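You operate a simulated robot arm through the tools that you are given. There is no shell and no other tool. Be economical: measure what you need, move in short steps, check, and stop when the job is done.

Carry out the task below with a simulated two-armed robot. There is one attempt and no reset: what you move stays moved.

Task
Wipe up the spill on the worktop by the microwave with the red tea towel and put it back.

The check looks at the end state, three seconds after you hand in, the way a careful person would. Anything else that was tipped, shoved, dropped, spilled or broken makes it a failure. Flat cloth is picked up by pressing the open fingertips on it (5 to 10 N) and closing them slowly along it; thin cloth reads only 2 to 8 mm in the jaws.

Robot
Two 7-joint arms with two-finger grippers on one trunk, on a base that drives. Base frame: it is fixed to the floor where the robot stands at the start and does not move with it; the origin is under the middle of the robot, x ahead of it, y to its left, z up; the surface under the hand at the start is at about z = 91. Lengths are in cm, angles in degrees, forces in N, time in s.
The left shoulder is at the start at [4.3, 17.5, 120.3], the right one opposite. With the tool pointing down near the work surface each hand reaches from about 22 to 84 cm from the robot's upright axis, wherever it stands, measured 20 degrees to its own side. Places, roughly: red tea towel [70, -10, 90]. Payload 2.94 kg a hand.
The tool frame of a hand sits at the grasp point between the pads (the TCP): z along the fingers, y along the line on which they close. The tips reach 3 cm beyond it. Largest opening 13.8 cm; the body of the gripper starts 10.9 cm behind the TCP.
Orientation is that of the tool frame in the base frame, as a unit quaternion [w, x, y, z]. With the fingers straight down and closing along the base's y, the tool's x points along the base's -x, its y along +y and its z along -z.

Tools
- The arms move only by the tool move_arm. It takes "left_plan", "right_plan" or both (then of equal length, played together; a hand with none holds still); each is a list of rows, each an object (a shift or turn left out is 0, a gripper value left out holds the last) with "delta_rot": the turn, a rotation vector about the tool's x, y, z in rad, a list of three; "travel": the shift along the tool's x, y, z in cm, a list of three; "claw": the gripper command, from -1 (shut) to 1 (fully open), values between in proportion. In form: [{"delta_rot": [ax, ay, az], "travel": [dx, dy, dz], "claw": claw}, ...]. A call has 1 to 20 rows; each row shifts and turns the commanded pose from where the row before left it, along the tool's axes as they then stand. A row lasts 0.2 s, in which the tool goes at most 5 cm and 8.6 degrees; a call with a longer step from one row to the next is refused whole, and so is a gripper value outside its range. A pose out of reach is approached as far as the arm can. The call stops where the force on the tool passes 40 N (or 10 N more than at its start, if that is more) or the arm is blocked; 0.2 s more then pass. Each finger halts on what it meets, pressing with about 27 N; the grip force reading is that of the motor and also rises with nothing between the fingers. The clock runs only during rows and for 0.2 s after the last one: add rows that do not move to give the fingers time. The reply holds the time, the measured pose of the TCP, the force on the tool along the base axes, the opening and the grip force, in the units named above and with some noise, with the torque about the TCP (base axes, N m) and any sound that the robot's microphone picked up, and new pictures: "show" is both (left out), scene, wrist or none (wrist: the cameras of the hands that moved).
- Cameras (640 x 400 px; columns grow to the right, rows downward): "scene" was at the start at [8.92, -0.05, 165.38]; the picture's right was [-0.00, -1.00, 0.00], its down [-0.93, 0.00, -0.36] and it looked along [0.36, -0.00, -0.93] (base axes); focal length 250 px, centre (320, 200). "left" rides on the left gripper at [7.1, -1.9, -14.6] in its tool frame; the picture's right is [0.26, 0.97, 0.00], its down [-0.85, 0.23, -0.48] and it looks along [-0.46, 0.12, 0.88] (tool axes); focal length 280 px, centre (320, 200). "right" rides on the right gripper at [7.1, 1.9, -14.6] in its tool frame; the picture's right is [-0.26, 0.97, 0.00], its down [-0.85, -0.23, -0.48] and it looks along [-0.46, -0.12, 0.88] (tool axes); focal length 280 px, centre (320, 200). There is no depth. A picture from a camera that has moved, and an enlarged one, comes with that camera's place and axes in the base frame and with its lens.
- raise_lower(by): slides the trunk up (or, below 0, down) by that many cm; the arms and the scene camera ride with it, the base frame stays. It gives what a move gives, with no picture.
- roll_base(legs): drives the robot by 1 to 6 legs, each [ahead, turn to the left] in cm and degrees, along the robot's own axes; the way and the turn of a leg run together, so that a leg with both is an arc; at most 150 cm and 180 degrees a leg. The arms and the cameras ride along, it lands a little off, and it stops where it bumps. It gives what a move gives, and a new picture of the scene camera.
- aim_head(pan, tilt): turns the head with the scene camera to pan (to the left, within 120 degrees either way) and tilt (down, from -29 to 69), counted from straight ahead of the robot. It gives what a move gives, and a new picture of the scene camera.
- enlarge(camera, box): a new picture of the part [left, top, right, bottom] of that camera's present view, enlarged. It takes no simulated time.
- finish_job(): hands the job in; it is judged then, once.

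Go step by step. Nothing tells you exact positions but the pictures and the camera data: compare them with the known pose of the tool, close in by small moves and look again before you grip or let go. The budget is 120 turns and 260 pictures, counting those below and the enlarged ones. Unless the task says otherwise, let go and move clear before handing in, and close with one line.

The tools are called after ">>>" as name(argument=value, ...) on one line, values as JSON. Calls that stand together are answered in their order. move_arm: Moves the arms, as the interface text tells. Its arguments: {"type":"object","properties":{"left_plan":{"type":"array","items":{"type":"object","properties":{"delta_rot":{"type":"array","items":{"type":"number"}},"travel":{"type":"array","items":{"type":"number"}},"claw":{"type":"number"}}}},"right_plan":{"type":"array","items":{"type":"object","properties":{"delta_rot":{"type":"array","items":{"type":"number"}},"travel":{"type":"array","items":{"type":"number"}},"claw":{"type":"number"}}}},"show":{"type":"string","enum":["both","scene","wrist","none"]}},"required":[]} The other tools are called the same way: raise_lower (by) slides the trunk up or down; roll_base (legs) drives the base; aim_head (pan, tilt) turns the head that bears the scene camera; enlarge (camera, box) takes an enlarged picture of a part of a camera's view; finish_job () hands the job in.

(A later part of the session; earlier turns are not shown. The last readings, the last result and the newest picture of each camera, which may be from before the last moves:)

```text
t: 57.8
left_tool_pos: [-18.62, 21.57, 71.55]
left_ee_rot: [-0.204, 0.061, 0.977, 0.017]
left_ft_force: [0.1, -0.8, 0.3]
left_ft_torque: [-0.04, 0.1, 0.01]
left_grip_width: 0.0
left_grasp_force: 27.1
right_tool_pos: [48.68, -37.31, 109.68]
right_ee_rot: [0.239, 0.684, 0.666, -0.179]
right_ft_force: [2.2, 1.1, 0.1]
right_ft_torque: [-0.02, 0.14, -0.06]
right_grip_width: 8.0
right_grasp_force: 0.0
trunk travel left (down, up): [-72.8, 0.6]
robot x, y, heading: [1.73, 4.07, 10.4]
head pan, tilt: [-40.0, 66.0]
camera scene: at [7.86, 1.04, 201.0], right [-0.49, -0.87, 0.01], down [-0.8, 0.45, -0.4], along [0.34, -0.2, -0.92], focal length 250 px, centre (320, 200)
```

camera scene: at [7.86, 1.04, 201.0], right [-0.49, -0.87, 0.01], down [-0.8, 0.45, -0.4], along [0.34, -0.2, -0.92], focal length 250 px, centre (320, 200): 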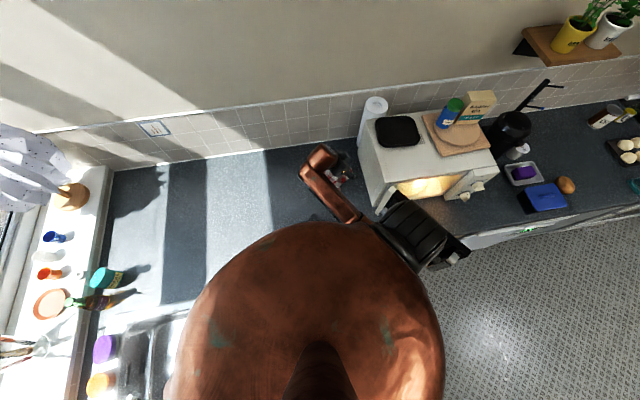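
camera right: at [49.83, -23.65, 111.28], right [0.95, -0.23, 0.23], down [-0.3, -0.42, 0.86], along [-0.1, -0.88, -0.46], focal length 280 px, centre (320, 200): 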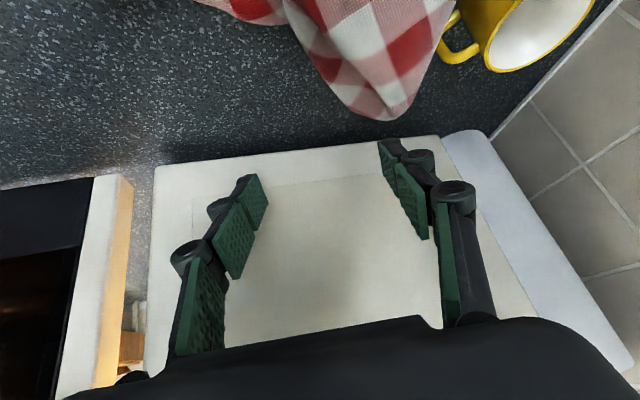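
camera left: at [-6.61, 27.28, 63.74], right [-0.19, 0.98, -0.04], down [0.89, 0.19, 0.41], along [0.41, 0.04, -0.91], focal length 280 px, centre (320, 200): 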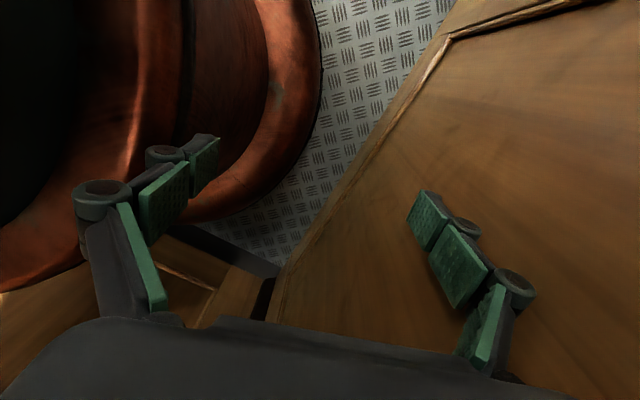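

Good, quiet. Now I'll bring the hand left at this height while undoing the tilt, so the wrist stays about where it is.

>>> move_arm(right_plan=[{"travel": [0.4, 0, -0.3], "delta_rot": [0, 0.03, 0]}, {"travel": [0.84, 0, -0.54], "delta_rot": [0, 0.05, 0]}, {"travel": [0.86, 0, -0.5], "delta_rot": [0, 0.05, 0]}, {"travel": [0.89, 0, -0.46], "delta_rot": [0, 0.05, 0]}, {"travel": [0.91, 0, -0.41], "delta_rot": [0, 0.05, 0]}, {"travel": [0.93, 0, -0.36], "delta_rot": [0, 0.05, 0]}, {"travel": [0.95, 0, -0.32], "delta_rot": [0, 0.05, 0]}, {"travel": [0.96, 0, -0.27], "delta_rot": [0, 0.05, 0]}, {"travel": [0.98, 0, -0.22], "delta_rot": [0, 0.05, 0]}, {"travel": [0.99, 0, -0.17], "delta_rot": [0, 0.05, 0]}, {"travel": [0.99, 0, -0.12], "delta_rot": [0, 0.05, 0]}, {"travel": [1, 0, -0.07], "delta_rot": [0, 0.04, 0]}, {}])

```text
t: 60.8
left_tool_pos: [-19.78, 21.38, 71.02]
left_ee_rot: [-0.198, 0.06, 0.978, 0.018]
left_ft_force: [-0.5, -0.4, 0.3]
left_ft_torque: [0.01, -0.02, -0.01]
left_grip_width: 0.0
left_grasp_force: 27.0
right_tool_pos: [47.14, -28.92, 110.64]
right_ee_rot: [0.07, 0.708, 0.703, 0.009]
right_ft_force: [-0.4, -0.4, 0.1]
right_ft_torque: [-0.01, 0.0, 0.0]
right_grip_width: 8.03
right_grasp_force: 0.1
trunk travel left (down, up): [-72.8, 0.6]
robot x, y, heading: [1.76, 3.48, 10.3]
head pan, tilt: [-40.0, 66.0]
stopped in row 13 (right hand): the arm was blocked; the commanded pose is now the measured one
camera scene: at [4.92, 0.56, 200.91], right [-0.49, -0.87, 0.0], down [-0.79, 0.45, -0.41], along [0.35, -0.2, -0.91], focal length 250 px, centre (320, 200)
camera right: at [47.53, -20.49, 124.76], right [0.96, -0.26, 0.13], down [-0.29, -0.81, 0.52], along [-0.03, -0.53, -0.85], focal length 280 px, centre (320, 200)
```

scene: 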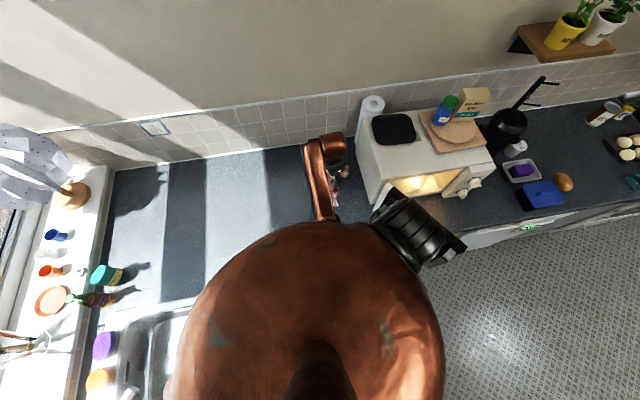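
right: 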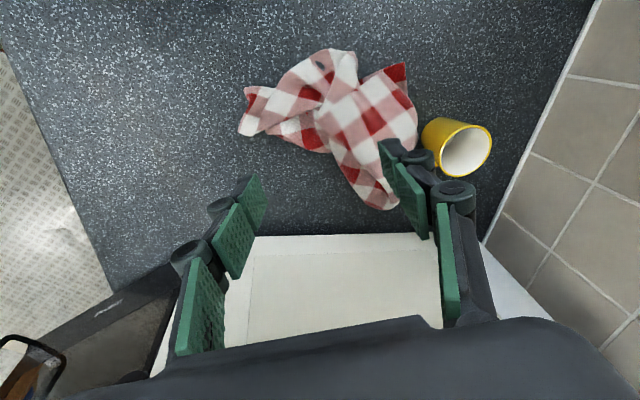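

The pose is close to what I wanted, but the arm is cramped against my body. With both hands force-free I'll try rolling back a little to straighten the arm.

>>> roll_base(legs=[[-6, 0]])

```text
t: 61.7
left_tool_pos: [-25.81, 20.23, 71.15]
left_ee_rot: [-0.196, 0.061, 0.979, 0.019]
left_ft_force: [-0.7, 0.9, 0.1]
left_ft_torque: [0.04, -0.05, -0.01]
left_grip_width: 0.0
left_grasp_force: 27.1
right_tool_pos: [41.15, -29.98, 110.69]
right_ee_rot: [0.071, 0.707, 0.703, 0.011]
right_ft_force: [-0.3, -0.5, 0.4]
right_ft_torque: [0.04, -0.06, 0.03]
right_grip_width: 8.0
right_grasp_force: 0.0
trunk travel left (down, up): [-72.8, 0.6]
robot x, y, heading: [-4.21, 2.72, 10.6]
head pan, tilt: [-40.0, 66.0]
camera scene: at [-1.28, -0.55, 200.91], right [-0.49, -0.87, 0.0], down [-0.79, 0.45, -0.41], along [0.36, -0.2, -0.91], focal length 250 px, centre (320, 200)
```

scene: 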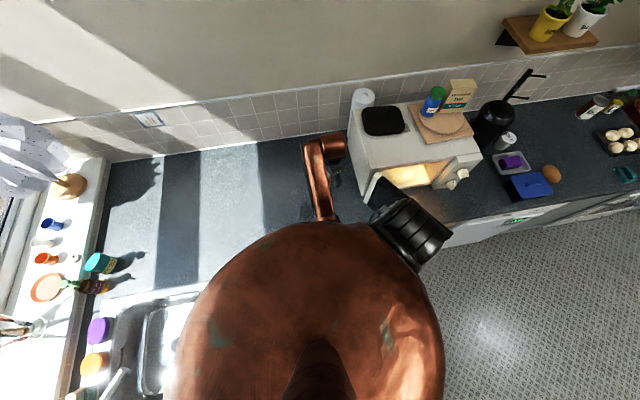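

Rolling works cleanly when nothing touches. I'll lift the right hand well above door height before backing out further.

>>> move_arm(right_plan=[{"travel": [0, 0, -0.5]}, {"travel": [0, 0, -1]}, {"travel": [0, 0, -1.3]}, {"travel": [0, 0, -1.3]}, {"travel": [0, 0, -1.3]}, {"travel": [0, 0, -1.3]}, {"travel": [0, 0, -1.3]}, {"travel": [0, 0, -1.3]}, {"travel": [0, 0, -1.3]}, {"travel": [0, 0, -1.3]}, {"travel": [0, 0, -1.3]}, {"travel": [0, 0, -1.3]}, {"travel": [0, 0, -1]}, {}])

```text
t: 64.7
left_tool_pos: [-25.84, 20.29, 71.15]
left_ee_rot: [-0.198, 0.062, 0.978, 0.019]
left_ft_force: [0.5, 0.3, -0.2]
left_ft_torque: [-0.02, -0.02, 0.01]
left_grip_width: 0.0
left_grasp_force: 27.3
right_tool_pos: [40.72, -30.26, 126.09]
right_ee_rot: [0.071, 0.709, 0.702, 0.011]
right_ft_force: [0.5, 0.8, -0.2]
right_ft_torque: [0.01, -0.04, 0.02]
right_grip_width: 8.01
right_grasp_force: 0.0
right hand out of reach, approached as far as the arm can: row 8, 9, 10
trunk travel left (down, up): [-72.8, 0.6]
robot x, y, heading: [-4.3, 2.66, 10.6]
head pan, tilt: [-40.0, 66.0]
camera scene: at [-1.02, -0.51, 200.91], right [-0.49, -0.87, 0.0], down [-0.8, 0.45, -0.41], along [0.35, -0.2, -0.91], focal length 250 px, centre (320, 200)
camera right: at [41.17, -21.79, 140.16], right [0.95, -0.26, 0.13], down [-0.3, -0.8, 0.52], along [-0.03, -0.53, -0.85], focal length 280 px, centre (320, 200)
```

scene: 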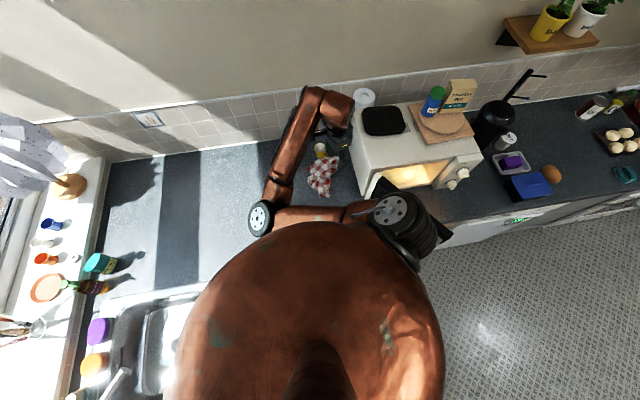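
right: 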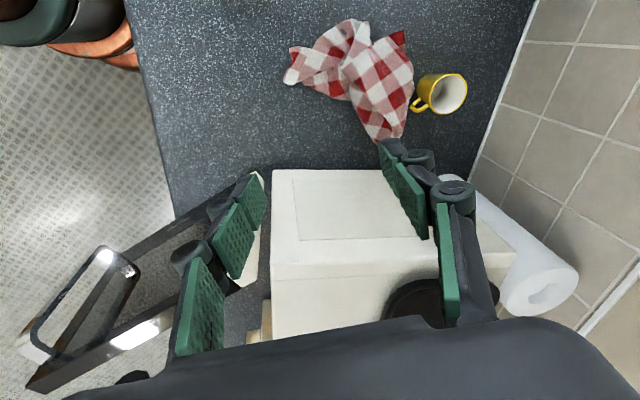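

The elbow has swung to the inside, clear of the microwave, and everything is quiet. The door and its handle are now visible, so I'll zoom in to locate it.

>>> enlarge(camera="right", box=[0, 130, 320, 400])

>>> enlarge(camera="scene", box=[230, 70, 520, 280])

```text
1.48 times, centred on (160, 265) of right
camera zoom: at [41.17, -21.79, 140.16], right [0.95, -0.26, 0.13], down [-0.3, -0.8, 0.52], along [-0.03, -0.53, -0.85], focal length 415 px, centre (557, 104)
```

zoom: 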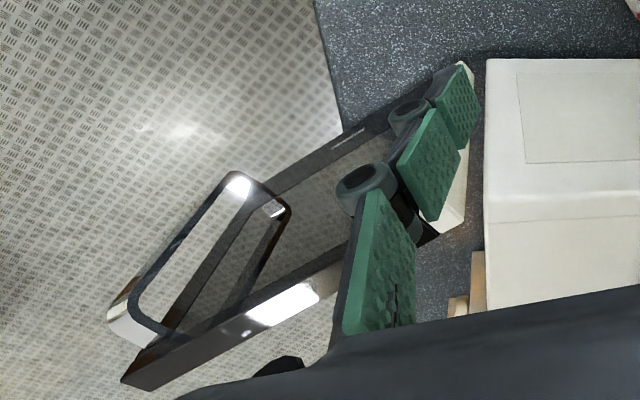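

```text
1.90 times, centred on (375, 175) of scene
camera zoom: at [-1.02, -0.51, 200.91], right [-0.49, -0.87, 0.0], down [-0.8, 0.45, -0.41], along [0.35, -0.2, -0.91], focal length 476 px, centre (215, 248)
```

zoom: 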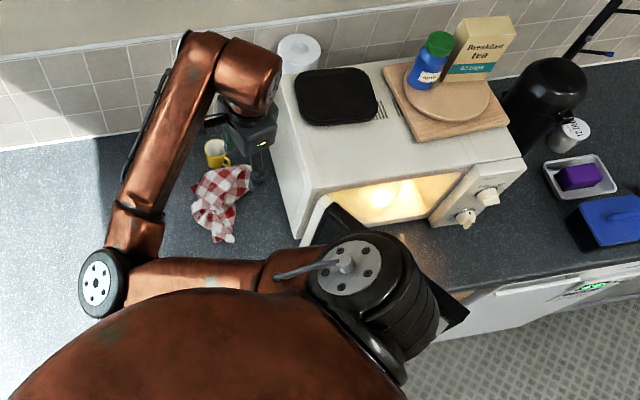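

The door is about 60° open: hinge near (31, -43), free edge near (-1, -49). I'll close it after the towel. Next I'll level the tool and move over the towel at height.

>>> move_arm(right_plan=[{"delta_rot": [0.057, 0.042, 0]}, {"delta_rot": [0.057, 0.042, 0]}, {"travel": [0, 0.7, 0]}, {"travel": [0, 1.4, 0]}, {"travel": [0, 1.4, 0]}, {"travel": [0, 1.4, 0]}, {"travel": [0, 1.4, 0.5]}, {"travel": [0, 1.4, 1]}, {"travel": [0, 1.4, 1.2]}, {"travel": [0, 0.7, 1.2]}, {"travel": [0, 0, 1.2]}, {"travel": [0, 0, 1.2]}, {"travel": [0, 0, 1.2]}, {"travel": [0, 0, 1.2]}, {}])

```text
t: 67.9
left_tool_pos: [-25.79, 20.28, 71.15]
left_ee_rot: [-0.198, 0.061, 0.978, 0.019]
left_ft_force: [-0.1, 0.0, 0.3]
left_ft_torque: [0.01, 0.01, -0.01]
left_grip_width: 0.0
left_grasp_force: 26.5
right_tool_pos: [50.31, -29.71, 117.31]
right_ee_rot: [0.0, 0.709, 0.706, -0.001]
right_ft_force: [0.7, -0.6, 0.0]
right_ft_torque: [0.03, 0.01, 0.02]
right_grip_width: 7.98
right_grasp_force: 0.1
trunk travel left (down, up): [-72.8, 0.6]
robot x, y, heading: [-4.19, 2.89, 10.4]
head pan, tilt: [-40.0, 66.0]
camera scene: at [-1.02, -0.49, 200.91], right [-0.49, -0.87, 0.0], down [-0.8, 0.45, -0.41], along [0.35, -0.2, -0.91], focal length 250 px, centre (320, 200)
camera right: at [52.33, -22.6, 131.88], right [0.96, -0.27, 0.0], down [-0.23, -0.85, 0.48], along [-0.13, -0.46, -0.88], focal length 280 px, centre (320, 200)
```

scene: 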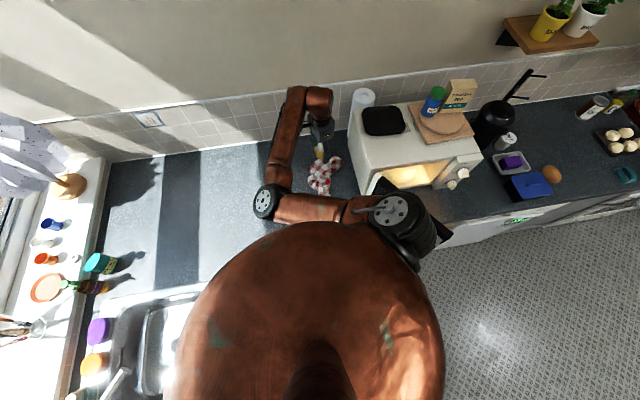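
right: 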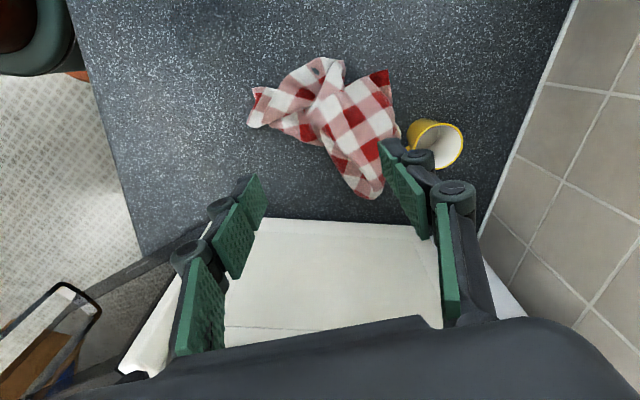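

Smooth now. I'll descend to just above the lump.

>>> move_arm(right_plan=[{"travel": [-0.2, 0, 0.8]}, {"travel": [-0.2, 0, 1.4]}, {"travel": [-0.2, 0, 1.4]}, {"travel": [-0.2, 0, 1.4]}, {"travel": [0, 0, 1.4]}, {"travel": [0, 0, 1.4]}, {"travel": [0, 0, 1.4]}, {"travel": [0, 0, 1.4]}, {"travel": [0, 0, 1.4]}, {"travel": [0, 0, 1.4]}, {"travel": [0, 0, 1.4]}, {"travel": [0, 0, 1.4]}, {"travel": [0, 0, 1]}, {}])

```text
t: 70.9
left_tool_pos: [-25.77, 20.41, 71.16]
left_ee_rot: [-0.198, 0.062, 0.978, 0.019]
left_ft_force: [0.3, -1.0, -0.2]
left_ft_torque: [-0.01, -0.01, 0.01]
left_grip_width: 0.0
left_grasp_force: 27.0
right_tool_pos: [50.37, -30.68, 99.92]
right_ee_rot: [-0.001, 0.708, 0.706, 0.0]
right_ft_force: [0.4, 0.4, 0.7]
right_ft_torque: [0.01, -0.01, 0.02]
right_grip_width: 7.99
right_grasp_force: 0.1
trunk travel left (down, up): [-72.8, 0.6]
robot x, y, heading: [-4.26, 3.15, 10.8]
head pan, tilt: [-40.0, 66.0]
camera scene: at [-1.02, -0.48, 200.91], right [-0.49, -0.87, 0.0], down [-0.8, 0.45, -0.41], along [0.35, -0.2, -0.91], focal length 250 px, centre (320, 200)
camera right: at [52.34, -23.47, 114.44], right [0.96, -0.27, 0.0], down [-0.23, -0.85, 0.48], along [-0.13, -0.46, -0.88], focal length 280 px, centre (320, 200)
```

scene: 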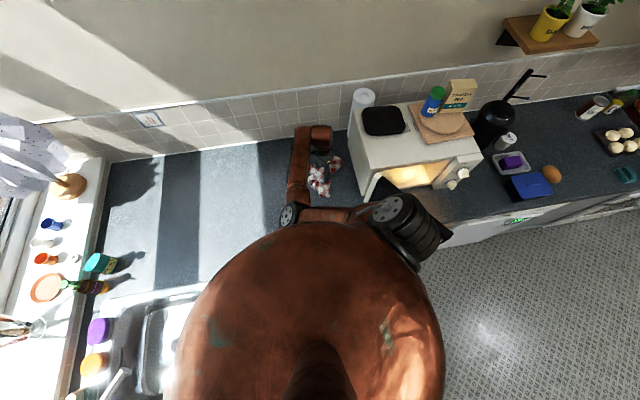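
right: 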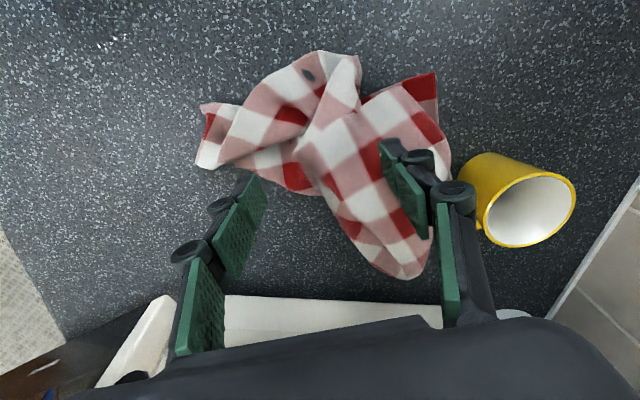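

The tips bracket the lump. I'll nudge 1.5 cm left, lower to the worktop and close slowly.

>>> move_arm(right_plan=[{"travel": [0.8, 0, 0.6]}, {"travel": [0.7, 0, 0.9]}, {"travel": [0, 0, 0.9]}, {"travel": [0, 0, 0.9]}, {"travel": [0, 0, 0.9]}, {"travel": [0, 0, 0.6]}, {}, {"claw": 0}, {"claw": -0.15}, {"claw": -0.3}, {"claw": -0.45}, {"claw": -0.6}, {"claw": -0.75}, {"claw": -0.9}, {"claw": -1}, {}, {}, {}])

```text
t: 74.7
left_tool_pos: [-25.73, 20.35, 71.18]
left_ee_rot: [-0.198, 0.061, 0.978, 0.018]
left_ft_force: [-0.1, 0.1, 0.3]
left_ft_torque: [0.0, 0.06, 0.03]
left_grip_width: 0.0
left_grasp_force: 27.3
right_tool_pos: [50.38, -29.15, 95.2]
right_ee_rot: [-0.001, 0.708, 0.706, 0.0]
right_ft_force: [0.4, -0.2, 2.7]
right_ft_torque: [0.0, -0.01, 0.02]
right_grip_width: 0.39
right_grasp_force: 26.9
trunk travel left (down, up): [-72.8, 0.6]
robot x, y, heading: [-4.56, 3.06, 10.3]
head pan, tilt: [-40.0, 66.0]
camera scene: at [-1.05, -0.48, 200.91], right [-0.49, -0.87, 0.0], down [-0.8, 0.45, -0.41], along [0.35, -0.2, -0.91], focal length 250 px, centre (320, 200)
camera right: at [52.36, -21.94, 109.79], right [0.96, -0.27, 0.0], down [-0.23, -0.85, 0.48], along [-0.13, -0.46, -0.88], focal length 280 px, centre (320, 200)
```

scene: 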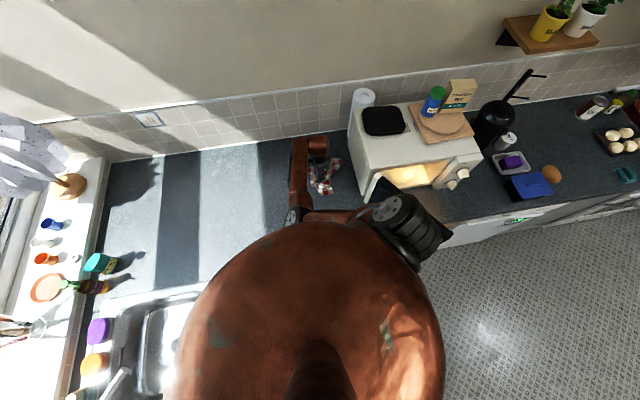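
right: 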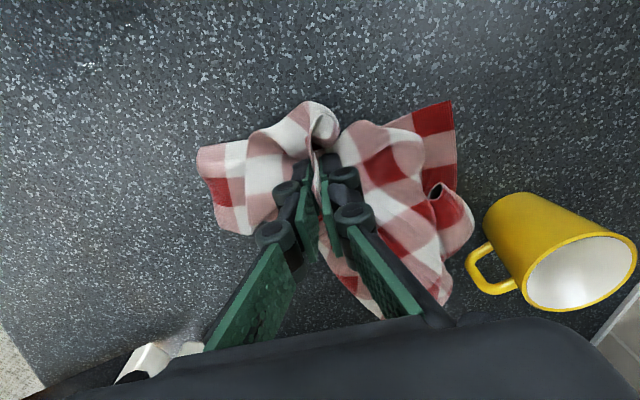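

The lump is gripped. I'll lift a few centimetres, then roll the base back 11 cm so the arm stays uncramped as it comes towards the spill.

>>> move_arm(right_plan=[{"travel": [0, 0, -0.5]}, {"travel": [0.4, 0, -1]}, {"travel": [0.8, 0, -1]}, {"travel": [1, 0, -1]}, {"travel": [1.2, 0, -1]}, {"travel": [1.2, 0, -1]}, {"travel": [1.2, 0, -0.5]}, {"travel": [1, 0, 0]}, {"travel": [1, 0, 0]}, {"travel": [0.5, 0, 0]}, {}])

```text
t: 77.3
left_tool_pos: [-25.7, 20.24, 71.14]
left_ee_rot: [-0.197, 0.061, 0.978, 0.019]
left_ft_force: [-0.6, 0.4, 0.7]
left_ft_torque: [0.01, 0.0, 0.0]
left_grip_width: 0.03
left_grasp_force: 26.8
right_tool_pos: [52.69, -26.74, 103.6]
right_ee_rot: [0.038, 0.725, 0.687, -0.008]
right_ft_force: [-0.4, -0.1, 0.2]
right_ft_torque: [-0.03, 0.05, -0.01]
right_grip_width: 0.42
right_grasp_force: 23.6
trunk travel left (down, up): [-72.8, 0.6]
robot x, y, heading: [-4.22, 3.14, 10.5]
head pan, tilt: [-40.0, 66.0]
stopped in row 11 (right hand): the arm was blocked; the commanded pose is now the measured one
camera scene: at [-1.02, -0.5, 200.91], right [-0.49, -0.87, 0.0], down [-0.8, 0.45, -0.41], along [0.35, -0.2, -0.91], focal length 250 px, centre (320, 200)
camera right: at [54.37, -18.74, 117.82], right [0.95, -0.31, 0.06], down [-0.3, -0.8, 0.52], along [-0.11, -0.51, -0.85], focal length 280 px, centre (320, 200)
```

scene: 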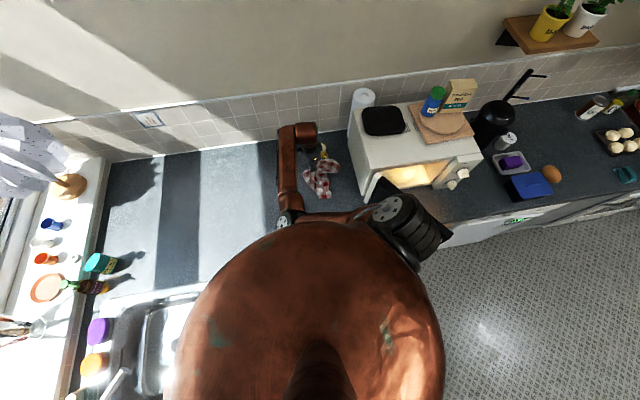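
right: 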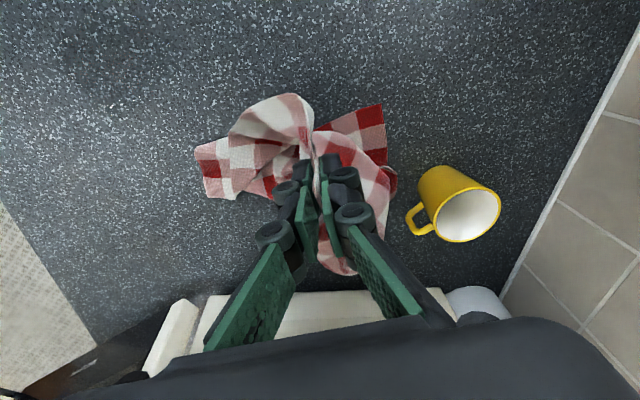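

The upper arm is against my chest, so I can't go further left with the arm alone. Instead I'll turn the base 20° left, then roll back about 23 cm, which should put the gripped towel over the spill.

>>> roll_base(legs=[[-4, 0], [0, 20]])

```text
t: 79.3
left_tool_pos: [-34.39, 11.16, 71.09]
left_ee_rot: [-0.199, -0.11, 0.974, -0.015]
left_ft_force: [0.1, -0.1, 0.8]
left_ft_torque: [0.02, -0.02, 0.0]
left_grip_width: 0.0
left_grasp_force: 27.0
right_tool_pos: [55.47, -6.17, 103.56]
right_ee_rot: [0.039, 0.595, 0.803, -0.002]
right_ft_force: [0.4, 0.3, 0.5]
right_ft_torque: [-0.01, 0.11, 0.03]
right_grip_width: 0.29
right_grasp_force: 22.7
trunk travel left (down, up): [-72.8, 0.6]
robot x, y, heading: [-8.32, 2.24, 30.7]
head pan, tilt: [-40.0, 66.0]
camera scene: at [-4.05, 0.07, 200.91], right [-0.16, -0.99, 0.0], down [-0.9, 0.15, -0.41], along [0.4, -0.07, -0.91], focal length 250 px, centre (320, 200)
```

scene: 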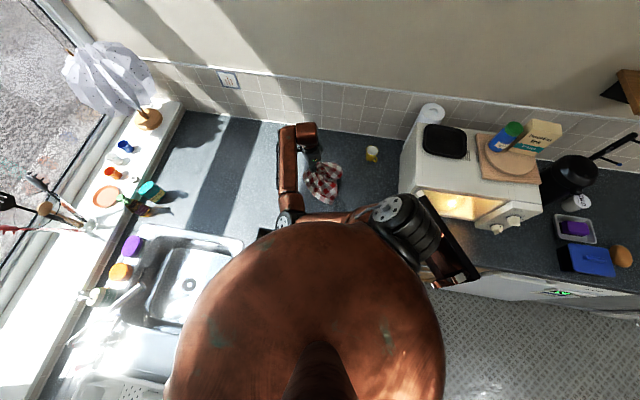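

Excellent: towel came along and the mug stands alone. Now roll straight back 18.5 cm, which takes the hand to the spill.

>>> roll_base(legs=[[-18.5, 0]])

>>> enlarge(camera="right", box=[0, 0, 640, 400])

```text
t: 80.8
left_tool_pos: [-50.49, 1.61, 71.03]
left_ee_rot: [-0.198, -0.112, 0.974, -0.016]
left_ft_force: [0.0, -0.4, -0.1]
left_ft_torque: [-0.01, -0.04, 0.02]
left_grip_width: 0.0
left_grasp_force: 26.6
right_tool_pos: [39.28, -15.73, 103.51]
right_ee_rot: [0.039, 0.595, 0.803, -0.001]
right_ft_force: [0.9, 0.1, 0.3]
right_ft_torque: [0.0, 0.02, -0.01]
right_grip_width: 0.47
right_grasp_force: 23.0
trunk travel left (down, up): [-72.8, 0.6]
robot x, y, heading: [-24.78, -7.22, 30.5]
head pan, tilt: [-40.0, 66.0]
camera scene: at [-20.22, -9.58, 200.91], right [-0.16, -0.99, 0.0], down [-0.9, 0.15, -0.41], along [0.4, -0.07, -0.91], focal length 250 px, centre (320, 200)
```

scene: 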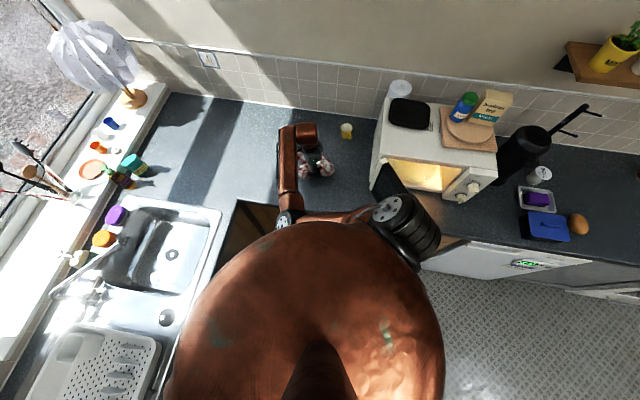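

```text
1.00 times, centred on (320, 200) of right (not enlarged: the box is as wide or as high as the picture)
camera zoom: at [38.14, -7.64, 117.72], right [1.0, 0.03, 0.06], down [0.0, -0.85, 0.52], along [0.07, -0.52, -0.85], focal length 280 px, centre (320, 200)
```

zoom: 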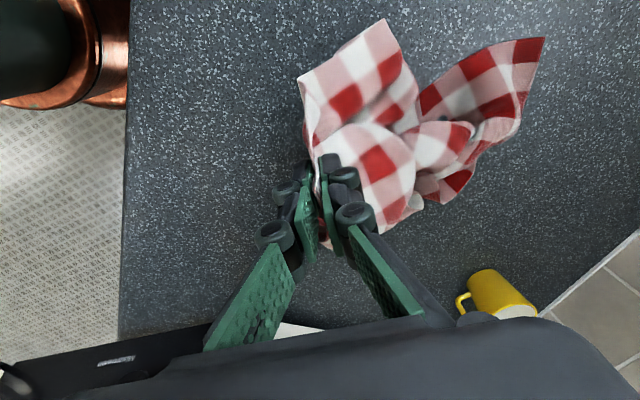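

The towel is over the spill. I'll lower gently until it presses on the worktop.

>>> move_arm(right_plan=[{"travel": [0, 0, 0.5]}, {"travel": [0, 0, 1]}, {"travel": [0, 0, 1]}, {"travel": [0, 0, 1]}, {"travel": [0, 0, 1]}, {"travel": [0, 0, 1]}, {"travel": [0, 0, 1]}, {"travel": [0, 0, 0.7]}, {"travel": [0, 0, 0.5]}, {"travel": [0, 0, 0.4]}, {"travel": [0, 0, 0.3]}, {}])

```text
t: 83.4
left_tool_pos: [-50.41, 1.6, 71.06]
left_ee_rot: [-0.198, -0.111, 0.974, -0.016]
left_ft_force: [0.4, 0.3, 0.7]
left_ft_torque: [0.03, 0.0, 0.01]
left_grip_width: 0.0
left_grasp_force: 27.0
right_tool_pos: [39.88, -16.16, 95.2]
right_ee_rot: [0.039, 0.596, 0.802, -0.002]
right_ft_force: [-0.1, 0.3, 0.1]
right_ft_torque: [-0.02, 0.06, 0.01]
right_grip_width: 0.45
right_grasp_force: 23.4
trunk travel left (down, up): [-72.8, 0.6]
robot x, y, heading: [-24.25, -7.81, 30.7]
head pan, tilt: [-40.0, 66.0]
camera scene: at [-20.09, -9.48, 200.91], right [-0.16, -0.99, 0.0], down [-0.9, 0.15, -0.41], along [0.4, -0.07, -0.91], focal length 250 px, centre (320, 200)
camera right: at [38.83, -7.97, 109.35], right [1.0, 0.03, 0.06], down [0.0, -0.85, 0.52], along [0.07, -0.52, -0.85], focal length 280 px, centre (320, 200)
```

scene: 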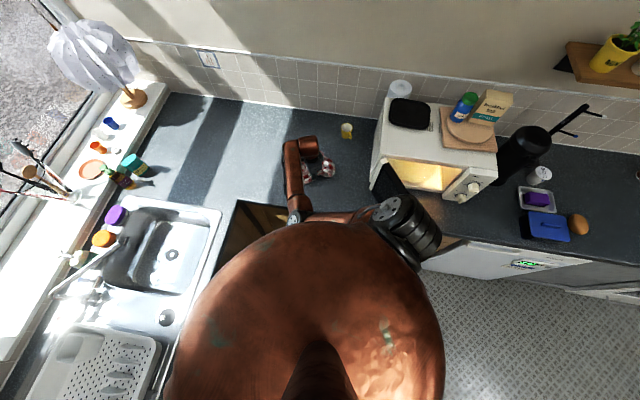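
right: 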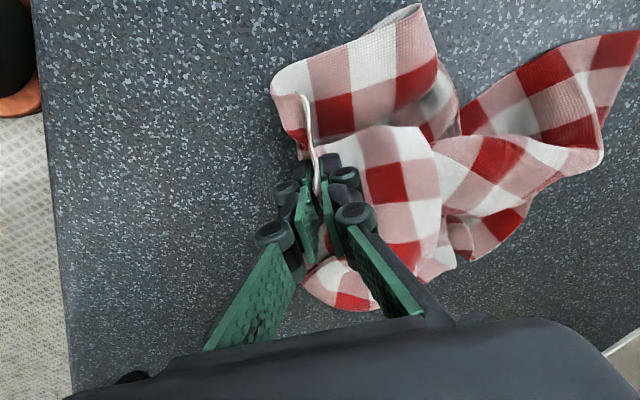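

>>> move_arm(right_plan=[{"travel": [0, 0, 0.3]}, {"travel": [0, 0, 0.3]}, {"travel": [0, 0, 0.2]}, {"travel": [0, 0, 0.15]}, {}], show="none")

```text
t: 84.6
left_tool_pos: [-50.46, 1.54, 71.18]
left_ee_rot: [-0.199, -0.112, 0.973, -0.016]
left_ft_force: [-0.1, -0.6, -0.2]
left_ft_torque: [0.02, -0.01, -0.01]
left_grip_width: 0.0
left_grasp_force: 27.0
right_tool_pos: [39.9, -16.2, 94.19]
right_ee_rot: [0.039, 0.595, 0.803, -0.003]
right_ft_force: [-1.7, 0.3, 3.3]
right_ft_torque: [-0.07, -0.09, -0.02]
right_grip_width: 0.28
right_grasp_force: 22.2
trunk travel left (down, up): [-72.8, 0.6]
robot x, y, heading: [-24.18, -7.43, 30.6]
head pan, tilt: [-40.0, 66.0]
```

Light contact. I'll wipe back and forth along x with slight pressure, then repeat shifted to the right.

>>> move_arm(right_plan=[{"travel": [0, 0, 0.08]}, {"travel": [0, 1.3, 0.07]}, {"travel": [0, 1.3, 0.07]}, {"travel": [0, 1.3, 0.07]}, {"travel": [-0.7, 0, 0.06]}, {"travel": [0, -1.3, -0.06]}, {"travel": [0, -1.3, -0.06]}, {"travel": [0, -1.3, -0.06]}, {"travel": [0, -1.3, -0.06]}, {"travel": [0, -1.3, -0.06]}, {"travel": [0, -1.3, -0.06]}, {"travel": [-0.9, 0, 0.08]}, {"travel": [0, 1.3, 0.07]}, {"travel": [0, 1.3, 0.07]}, {"travel": [0, 1.3, 0.07]}, {"travel": [0, 1.3, 0.07]}, {"travel": [0, 1.3, 0.07]}, {"travel": [0, 1.3, 0.07]}, {}])

```text
t: 88.6
left_tool_pos: [-50.45, 1.45, 71.13]
left_ee_rot: [-0.197, -0.111, 0.974, -0.016]
left_ft_force: [-0.2, -0.6, 1.1]
left_ft_torque: [0.01, 0.02, 0.0]
left_grip_width: 0.02
left_grasp_force: 26.8
right_tool_pos: [44.08, -16.61, 94.01]
right_ee_rot: [0.04, 0.595, 0.803, -0.001]
right_ft_force: [0.6, -1.2, 8.0]
right_ft_torque: [0.14, 0.1, -0.03]
right_grip_width: 0.5
right_grasp_force: 25.3
trunk travel left (down, up): [-72.8, 0.6]
robot x, y, heading: [-24.7, -7.48, 30.9]
head pan, tilt: [-40.0, 66.0]
camera scene: at [-20.25, -9.46, 200.91], right [-0.16, -0.99, 0.0], down [-0.9, 0.15, -0.41], along [0.4, -0.07, -0.91], focal length 250 px, centre (320, 200)
camera right: at [42.93, -8.51, 108.19], right [1.0, 0.03, 0.06], down [0.0, -0.85, 0.52], along [0.07, -0.52, -0.85], focal length 280 px, centre (320, 200)
```

scene: 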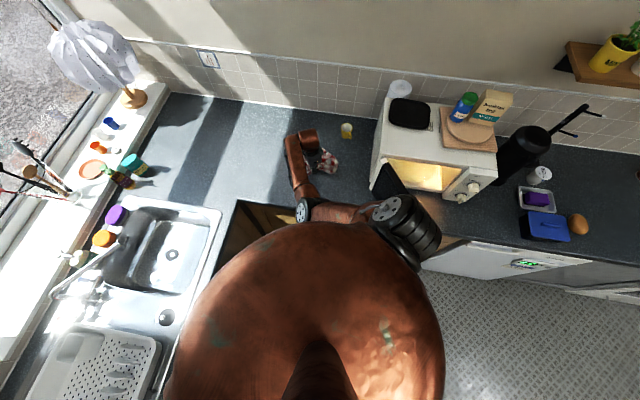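
right: 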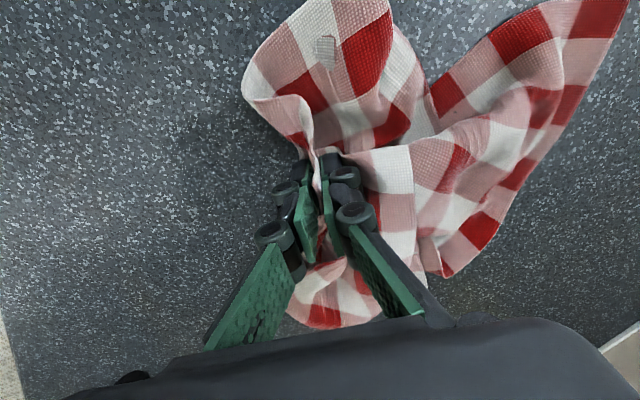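

>>> enlarge(camera="right", box=[60, 60, 320, 260])

```text
2.00 times, centred on (190, 160) of right
camera zoom: at [42.93, -8.51, 108.19], right [1.0, 0.03, 0.06], down [0.0, -0.85, 0.52], along [0.07, -0.52, -0.85], focal length 561 px, centre (580, 280)
```

zoom: 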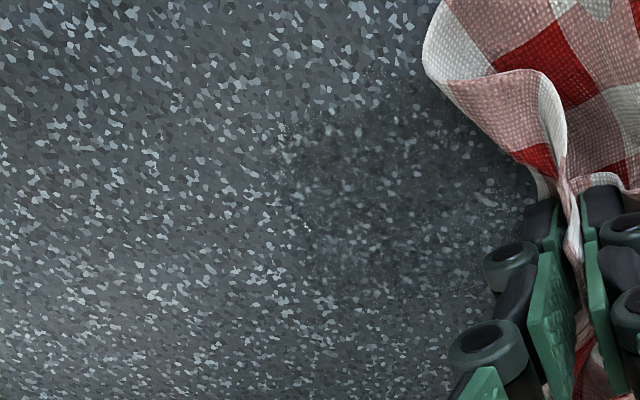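

The stain is fainter but still there at about x 35–42, y -19 to -13. I'll continue with a raster of strokes along x under the same pressure.

>>> move_arm(right_plan=[{"travel": [1.25, 0, -0.08]}, {"travel": [1.25, 0, -0.08]}, {"travel": [1.25, 0, -0.08]}, {"travel": [0.38, -1.24, -0.08]}, {"travel": [0.38, -1.24, -0.08]}, {"travel": [0.38, -1.24, -0.08]}, {"travel": [0.38, -1.24, -0.08]}, {"travel": [0.38, -1.24, -0.08]}, {"travel": [0.38, -1.24, -0.08]}, {"travel": [0.38, -1.24, -0.08]}, {"travel": [-1.43, -0.43, 0.07]}, {"travel": [-0.38, 1.24, 0.08]}, {"travel": [-0.38, 1.24, 0.08]}, {"travel": [-0.38, 1.24, 0.08]}, {"travel": [-0.38, 1.24, 0.08]}, {"travel": [-0.38, 1.24, 0.08]}, {"travel": [-0.38, 1.24, 0.08]}, {"travel": [-0.38, 1.24, 0.08]}, {}], show="wrist")

```text
t: 92.6
left_tool_pos: [-50.45, 1.55, 71.04]
left_ee_rot: [-0.197, -0.112, 0.974, -0.016]
left_ft_force: [0.2, 0.6, -0.5]
left_ft_torque: [0.0, 0.0, 0.02]
left_grip_width: 0.0
left_grasp_force: 26.8
right_tool_pos: [43.0, -14.26, 94.03]
right_ee_rot: [0.039, 0.595, 0.803, -0.002]
right_ft_force: [1.0, -1.0, 6.7]
right_ft_torque: [0.19, -0.27, -0.05]
right_grip_width: 0.61
right_grasp_force: 31.6
trunk travel left (down, up): [-72.8, 0.6]
robot x, y, heading: [-24.18, -7.47, 30.6]
head pan, tilt: [-40.0, 66.0]
camera right: at [41.72, -6.14, 108.15], right [1.0, 0.03, 0.06], down [0.0, -0.85, 0.52], along [0.07, -0.52, -0.85], focal length 280 px, centre (320, 200)
```

right: 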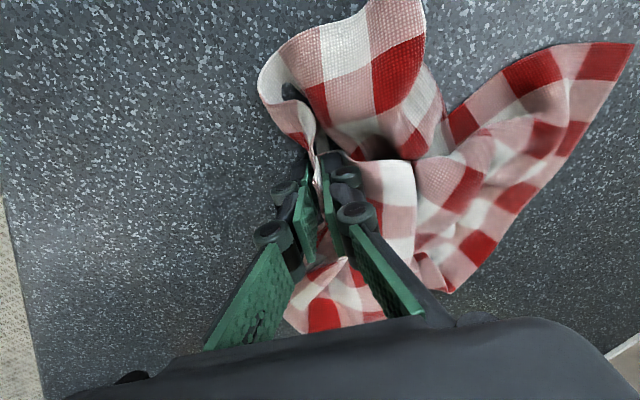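

That works, and it reached y -13 without trouble. More strokes for the lower half of the stain.

>>> move_arm(right_plan=[{"travel": [-1.43, -0.43, 0.07]}, {"travel": [0.38, -1.24, -0.08]}, {"travel": [0.38, -1.24, -0.08]}, {"travel": [0.38, -1.24, -0.08]}, {"travel": [0.38, -1.24, -0.08]}, {"travel": [0.38, -1.24, -0.08]}, {"travel": [0.38, -1.24, -0.08]}, {"travel": [0.38, -1.24, -0.08]}, {"travel": [-1.43, -0.43, 0.09]}, {"travel": [-0.38, 1.24, 0.08]}, {"travel": [-0.38, 1.24, 0.08]}, {"travel": [-0.38, 1.24, 0.08]}, {"travel": [-0.38, 1.24, 0.08]}, {"travel": [-0.38, 1.24, 0.08]}, {"travel": [-0.38, 1.24, 0.08]}, {"travel": [-0.38, 1.24, 0.08]}, {}], show="none")

>>> move_arm(right_plan=[{"travel": [-1.43, -0.43, 0.07]}, {"travel": [0.38, -1.24, -0.08]}, {"travel": [0.38, -1.24, -0.08]}, {"travel": [0.38, -1.24, -0.08]}, {"travel": [0.38, -1.24, -0.08]}, {"travel": [0.38, -1.24, -0.08]}, {"travel": [0.38, -1.24, -0.08]}, {"travel": [0.38, -1.24, -0.08]}, {"travel": [-1.43, -0.43, 0.09]}, {"travel": [-0.38, 1.24, 0.08]}, {"travel": [-0.38, 1.24, 0.08]}, {"travel": [-0.38, 1.24, 0.08]}, {"travel": [-0.38, 1.24, 0.08]}, {"travel": [-0.38, 1.24, 0.08]}, {"travel": [-0.38, 1.24, 0.08]}, {"travel": [-0.38, 1.24, 0.08]}, {}])

>>> enlarge(camera="right", box=[0, 0, 320, 200])

```text
t: 96.2
left_tool_pos: [-50.56, 1.6, 71.02]
left_ee_rot: [-0.197, -0.111, 0.974, -0.016]
left_ft_force: [0.0, 0.2, -0.1]
left_ft_torque: [-0.01, 0.01, 0.01]
left_grip_width: 0.01
left_grasp_force: 26.8
right_tool_pos: [43.02, -17.53, 93.87]
right_ee_rot: [0.039, 0.595, 0.802, -0.002]
right_ft_force: [-2.9, -0.1, 12.7]
right_ft_torque: [0.04, -0.03, 0.0]
right_grip_width: 0.34
right_grasp_force: 28.1
trunk travel left (down, up): [-72.8, 0.6]
robot x, y, heading: [-24.29, -7.53, 30.8]
head pan, tilt: [-40.0, 66.0]
```

```text
t: 99.8
left_tool_pos: [-50.4, 1.53, 70.98]
left_ee_rot: [-0.198, -0.111, 0.974, -0.016]
left_ft_force: [-0.4, -1.0, 0.5]
left_ft_torque: [-0.02, 0.0, -0.02]
left_grip_width: 0.01
left_grasp_force: 27.2
right_tool_pos: [43.01, -20.57, 93.93]
right_ee_rot: [0.039, 0.594, 0.803, -0.002]
right_ft_force: [2.7, -1.7, 1.0]
right_ft_torque: [0.12, -0.05, -0.01]
right_grip_width: 0.62
right_grasp_force: 33.9
trunk travel left (down, up): [-72.8, 0.6]
robot x, y, heading: [-24.35, -7.61, 30.9]
head pan, tilt: [-40.0, 66.0]
camera scene: at [-20.17, -9.47, 200.9], right [-0.16, -0.99, 0.0], down [-0.9, 0.15, -0.41], along [0.4, -0.07, -0.91], focal length 250 px, centre (320, 200)
camera right: at [41.86, -12.42, 108.2], right [1.0, 0.03, 0.06], down [0.0, -0.85, 0.52], along [0.07, -0.52, -0.85], focal length 280 px, centre (320, 200)
```

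scene: 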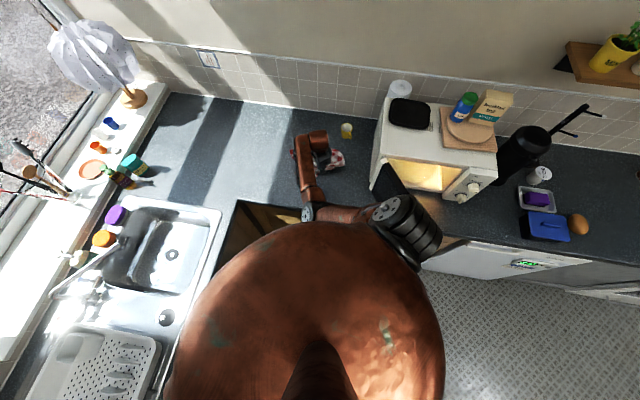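
right: 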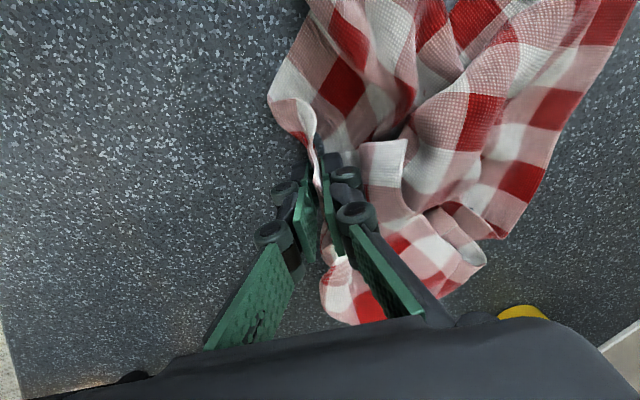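

```text
2.00 times, centred on (160, 100) of right
camera zoom: at [41.86, -12.42, 108.2], right [1.0, 0.03, 0.06], down [0.0, -0.85, 0.52], along [0.07, -0.52, -0.85], focal length 561 px, centre (640, 400)
```

zoom: 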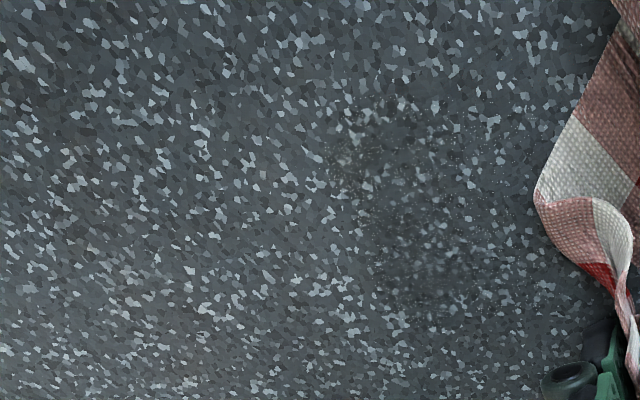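

The stain is now very faint. I'll do a second raster back up with slightly more pressure.

>>> move_arm(right_plan=[{"travel": [1.43, 0.43, 0.02]}, {"travel": [0.38, -1.24, -0.07]}, {"travel": [0.38, -1.24, -0.08]}, {"travel": [0.38, -1.24, -0.08]}, {"travel": [0.38, -1.24, -0.08]}, {"travel": [0.38, -1.24, -0.08]}, {"travel": [0.38, -1.24, -0.08]}, {"travel": [0.38, -1.24, -0.08]}, {"travel": [1.43, 0.43, -0.06]}, {"travel": [-0.38, 1.24, 0.08]}, {"travel": [-0.38, 1.24, 0.08]}, {"travel": [-0.38, 1.24, 0.08]}, {"travel": [-0.38, 1.24, 0.08]}, {"travel": [-0.38, 1.24, 0.08]}, {"travel": [-0.38, 1.24, 0.08]}, {"travel": [-0.38, 1.24, 0.08]}, {}], show="none")

>>> move_arm(right_plan=[{"travel": [1.43, 0.43, -0.05]}, {"travel": [0.38, -1.24, -0.08]}, {"travel": [0.38, -1.24, -0.08]}, {"travel": [0.38, -1.24, -0.08]}, {"travel": [0.38, -1.24, -0.08]}, {"travel": [0.38, -1.24, -0.08]}, {"travel": [0.38, -1.24, -0.08]}, {"travel": [0.38, -1.24, -0.08]}, {"travel": [1.43, 0.43, -0.07]}, {"travel": [-0.38, 1.24, 0.08]}, {"travel": [-0.38, 1.24, 0.08]}, {"travel": [-0.38, 1.24, 0.08]}, {"travel": [-0.38, 1.24, 0.08]}, {"travel": [-0.38, 1.24, 0.08]}, {"travel": [-0.38, 1.24, 0.08]}, {"travel": [-0.38, 1.24, 0.08]}, {}], show="none")

>>> move_arm(right_plan=[{"travel": [1.43, 0.43, -0.05]}, {"travel": [0.38, -1.24, -0.08]}, {"travel": [0.38, -1.24, -0.08]}, {"travel": [0.38, -1.24, -0.08]}, {"travel": [0.38, -1.24, -0.08]}, {"travel": [0.38, -1.24, -0.08]}, {"travel": [0.38, -1.24, -0.08]}, {"travel": [0.38, -1.24, -0.08]}, {"travel": [-1.43, -0.43, 0.09]}, {"travel": [-0.38, 1.24, 0.08]}, {"travel": [-0.38, 1.24, 0.08]}, {"travel": [-0.38, 1.24, 0.08]}, {"travel": [-0.38, 1.24, 0.08]}, {"travel": [-0.38, 1.24, 0.08]}, {"travel": [-0.38, 1.24, 0.08]}, {"travel": [-0.38, 1.24, 0.08]}, {"travel": [-0.38, 1.24, 0.08]}, {"travel": [-0.38, 1.24, 0.08]}, {}], show="wrist")

>>> enlarge(camera="right", box=[0, 60, 320, 260])

```text
t: 103.4
left_tool_pos: [-50.49, 1.59, 71.1]
left_ee_rot: [-0.197, -0.112, 0.974, -0.016]
left_ft_force: [-0.1, 0.8, -0.5]
left_ft_torque: [0.01, -0.01, 0.02]
left_grip_width: 0.02
left_grasp_force: 26.5
right_tool_pos: [43.1, -17.54, 93.85]
right_ee_rot: [0.041, 0.595, 0.803, -0.002]
right_ft_force: [-3.8, 0.4, 25.2]
right_ft_torque: [0.03, 0.07, 0.01]
right_grip_width: 0.39
right_grasp_force: 28.2
trunk travel left (down, up): [-72.8, 0.6]
robot x, y, heading: [-24.36, -7.2, 30.5]
head pan, tilt: [-40.0, 66.0]
```

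```text
t: 107.0
left_tool_pos: [-50.53, 1.6, 71.07]
left_ee_rot: [-0.197, -0.111, 0.974, -0.016]
left_ft_force: [-0.5, 0.0, -0.3]
left_ft_torque: [0.02, 0.02, -0.02]
left_grip_width: 0.04
left_grasp_force: 27.3
right_tool_pos: [42.83, -14.57, 93.92]
right_ee_rot: [0.04, 0.595, 0.803, -0.002]
right_ft_force: [-4.3, -0.1, 20.5]
right_ft_torque: [0.16, 0.31, 0.05]
right_grip_width: 0.46
right_grasp_force: 25.8
trunk travel left (down, up): [-72.8, 0.6]
robot x, y, heading: [-24.35, -7.67, 30.8]
head pan, tilt: [-40.0, 66.0]
```

```text
t: 111.0
left_tool_pos: [-50.59, 1.58, 71.08]
left_ee_rot: [-0.197, -0.111, 0.974, -0.016]
left_ft_force: [0.7, 0.2, 0.3]
left_ft_torque: [-0.01, 0.01, -0.01]
left_grip_width: 0.0
left_grasp_force: 27.1
right_tool_pos: [45.57, -14.63, 93.98]
right_ee_rot: [0.04, 0.595, 0.802, -0.001]
right_ft_force: [-2.7, -0.7, 18.6]
right_ft_torque: [0.12, 0.27, 0.04]
right_grip_width: 0.51
right_grasp_force: 27.8
trunk travel left (down, up): [-72.8, 0.6]
robot x, y, heading: [-23.98, -7.45, 30.6]
head pan, tilt: [-40.0, 66.0]
camera right: at [44.44, -6.46, 108.13], right [1.0, 0.03, 0.06], down [-0.01, -0.85, 0.52], along [0.07, -0.52, -0.85], focal length 280 px, centre (320, 200)
```

right: 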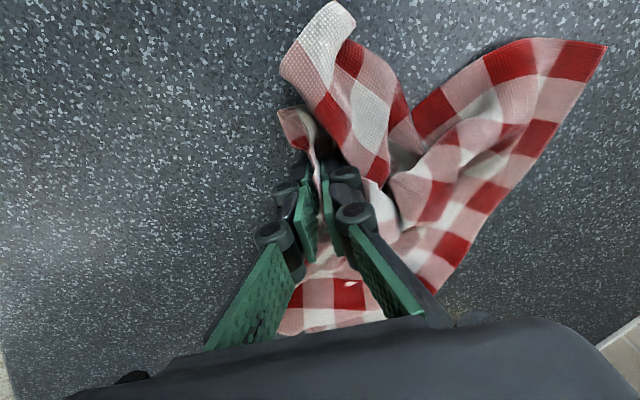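

```text
2.00 times, centred on (160, 160) of right
camera zoom: at [44.44, -6.46, 108.13], right [1.0, 0.03, 0.06], down [-0.01, -0.85, 0.52], along [0.07, -0.52, -0.85], focal length 561 px, centre (640, 280)
```

zoom: 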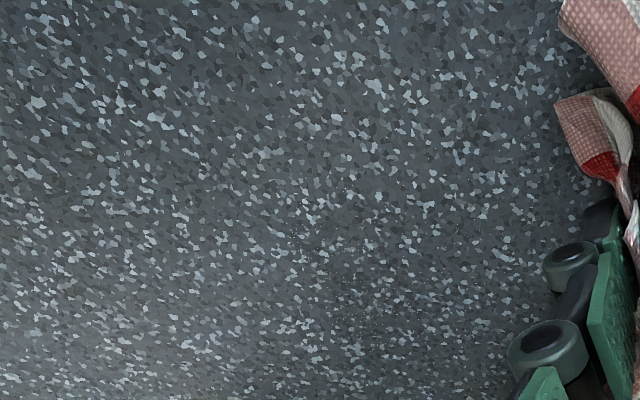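

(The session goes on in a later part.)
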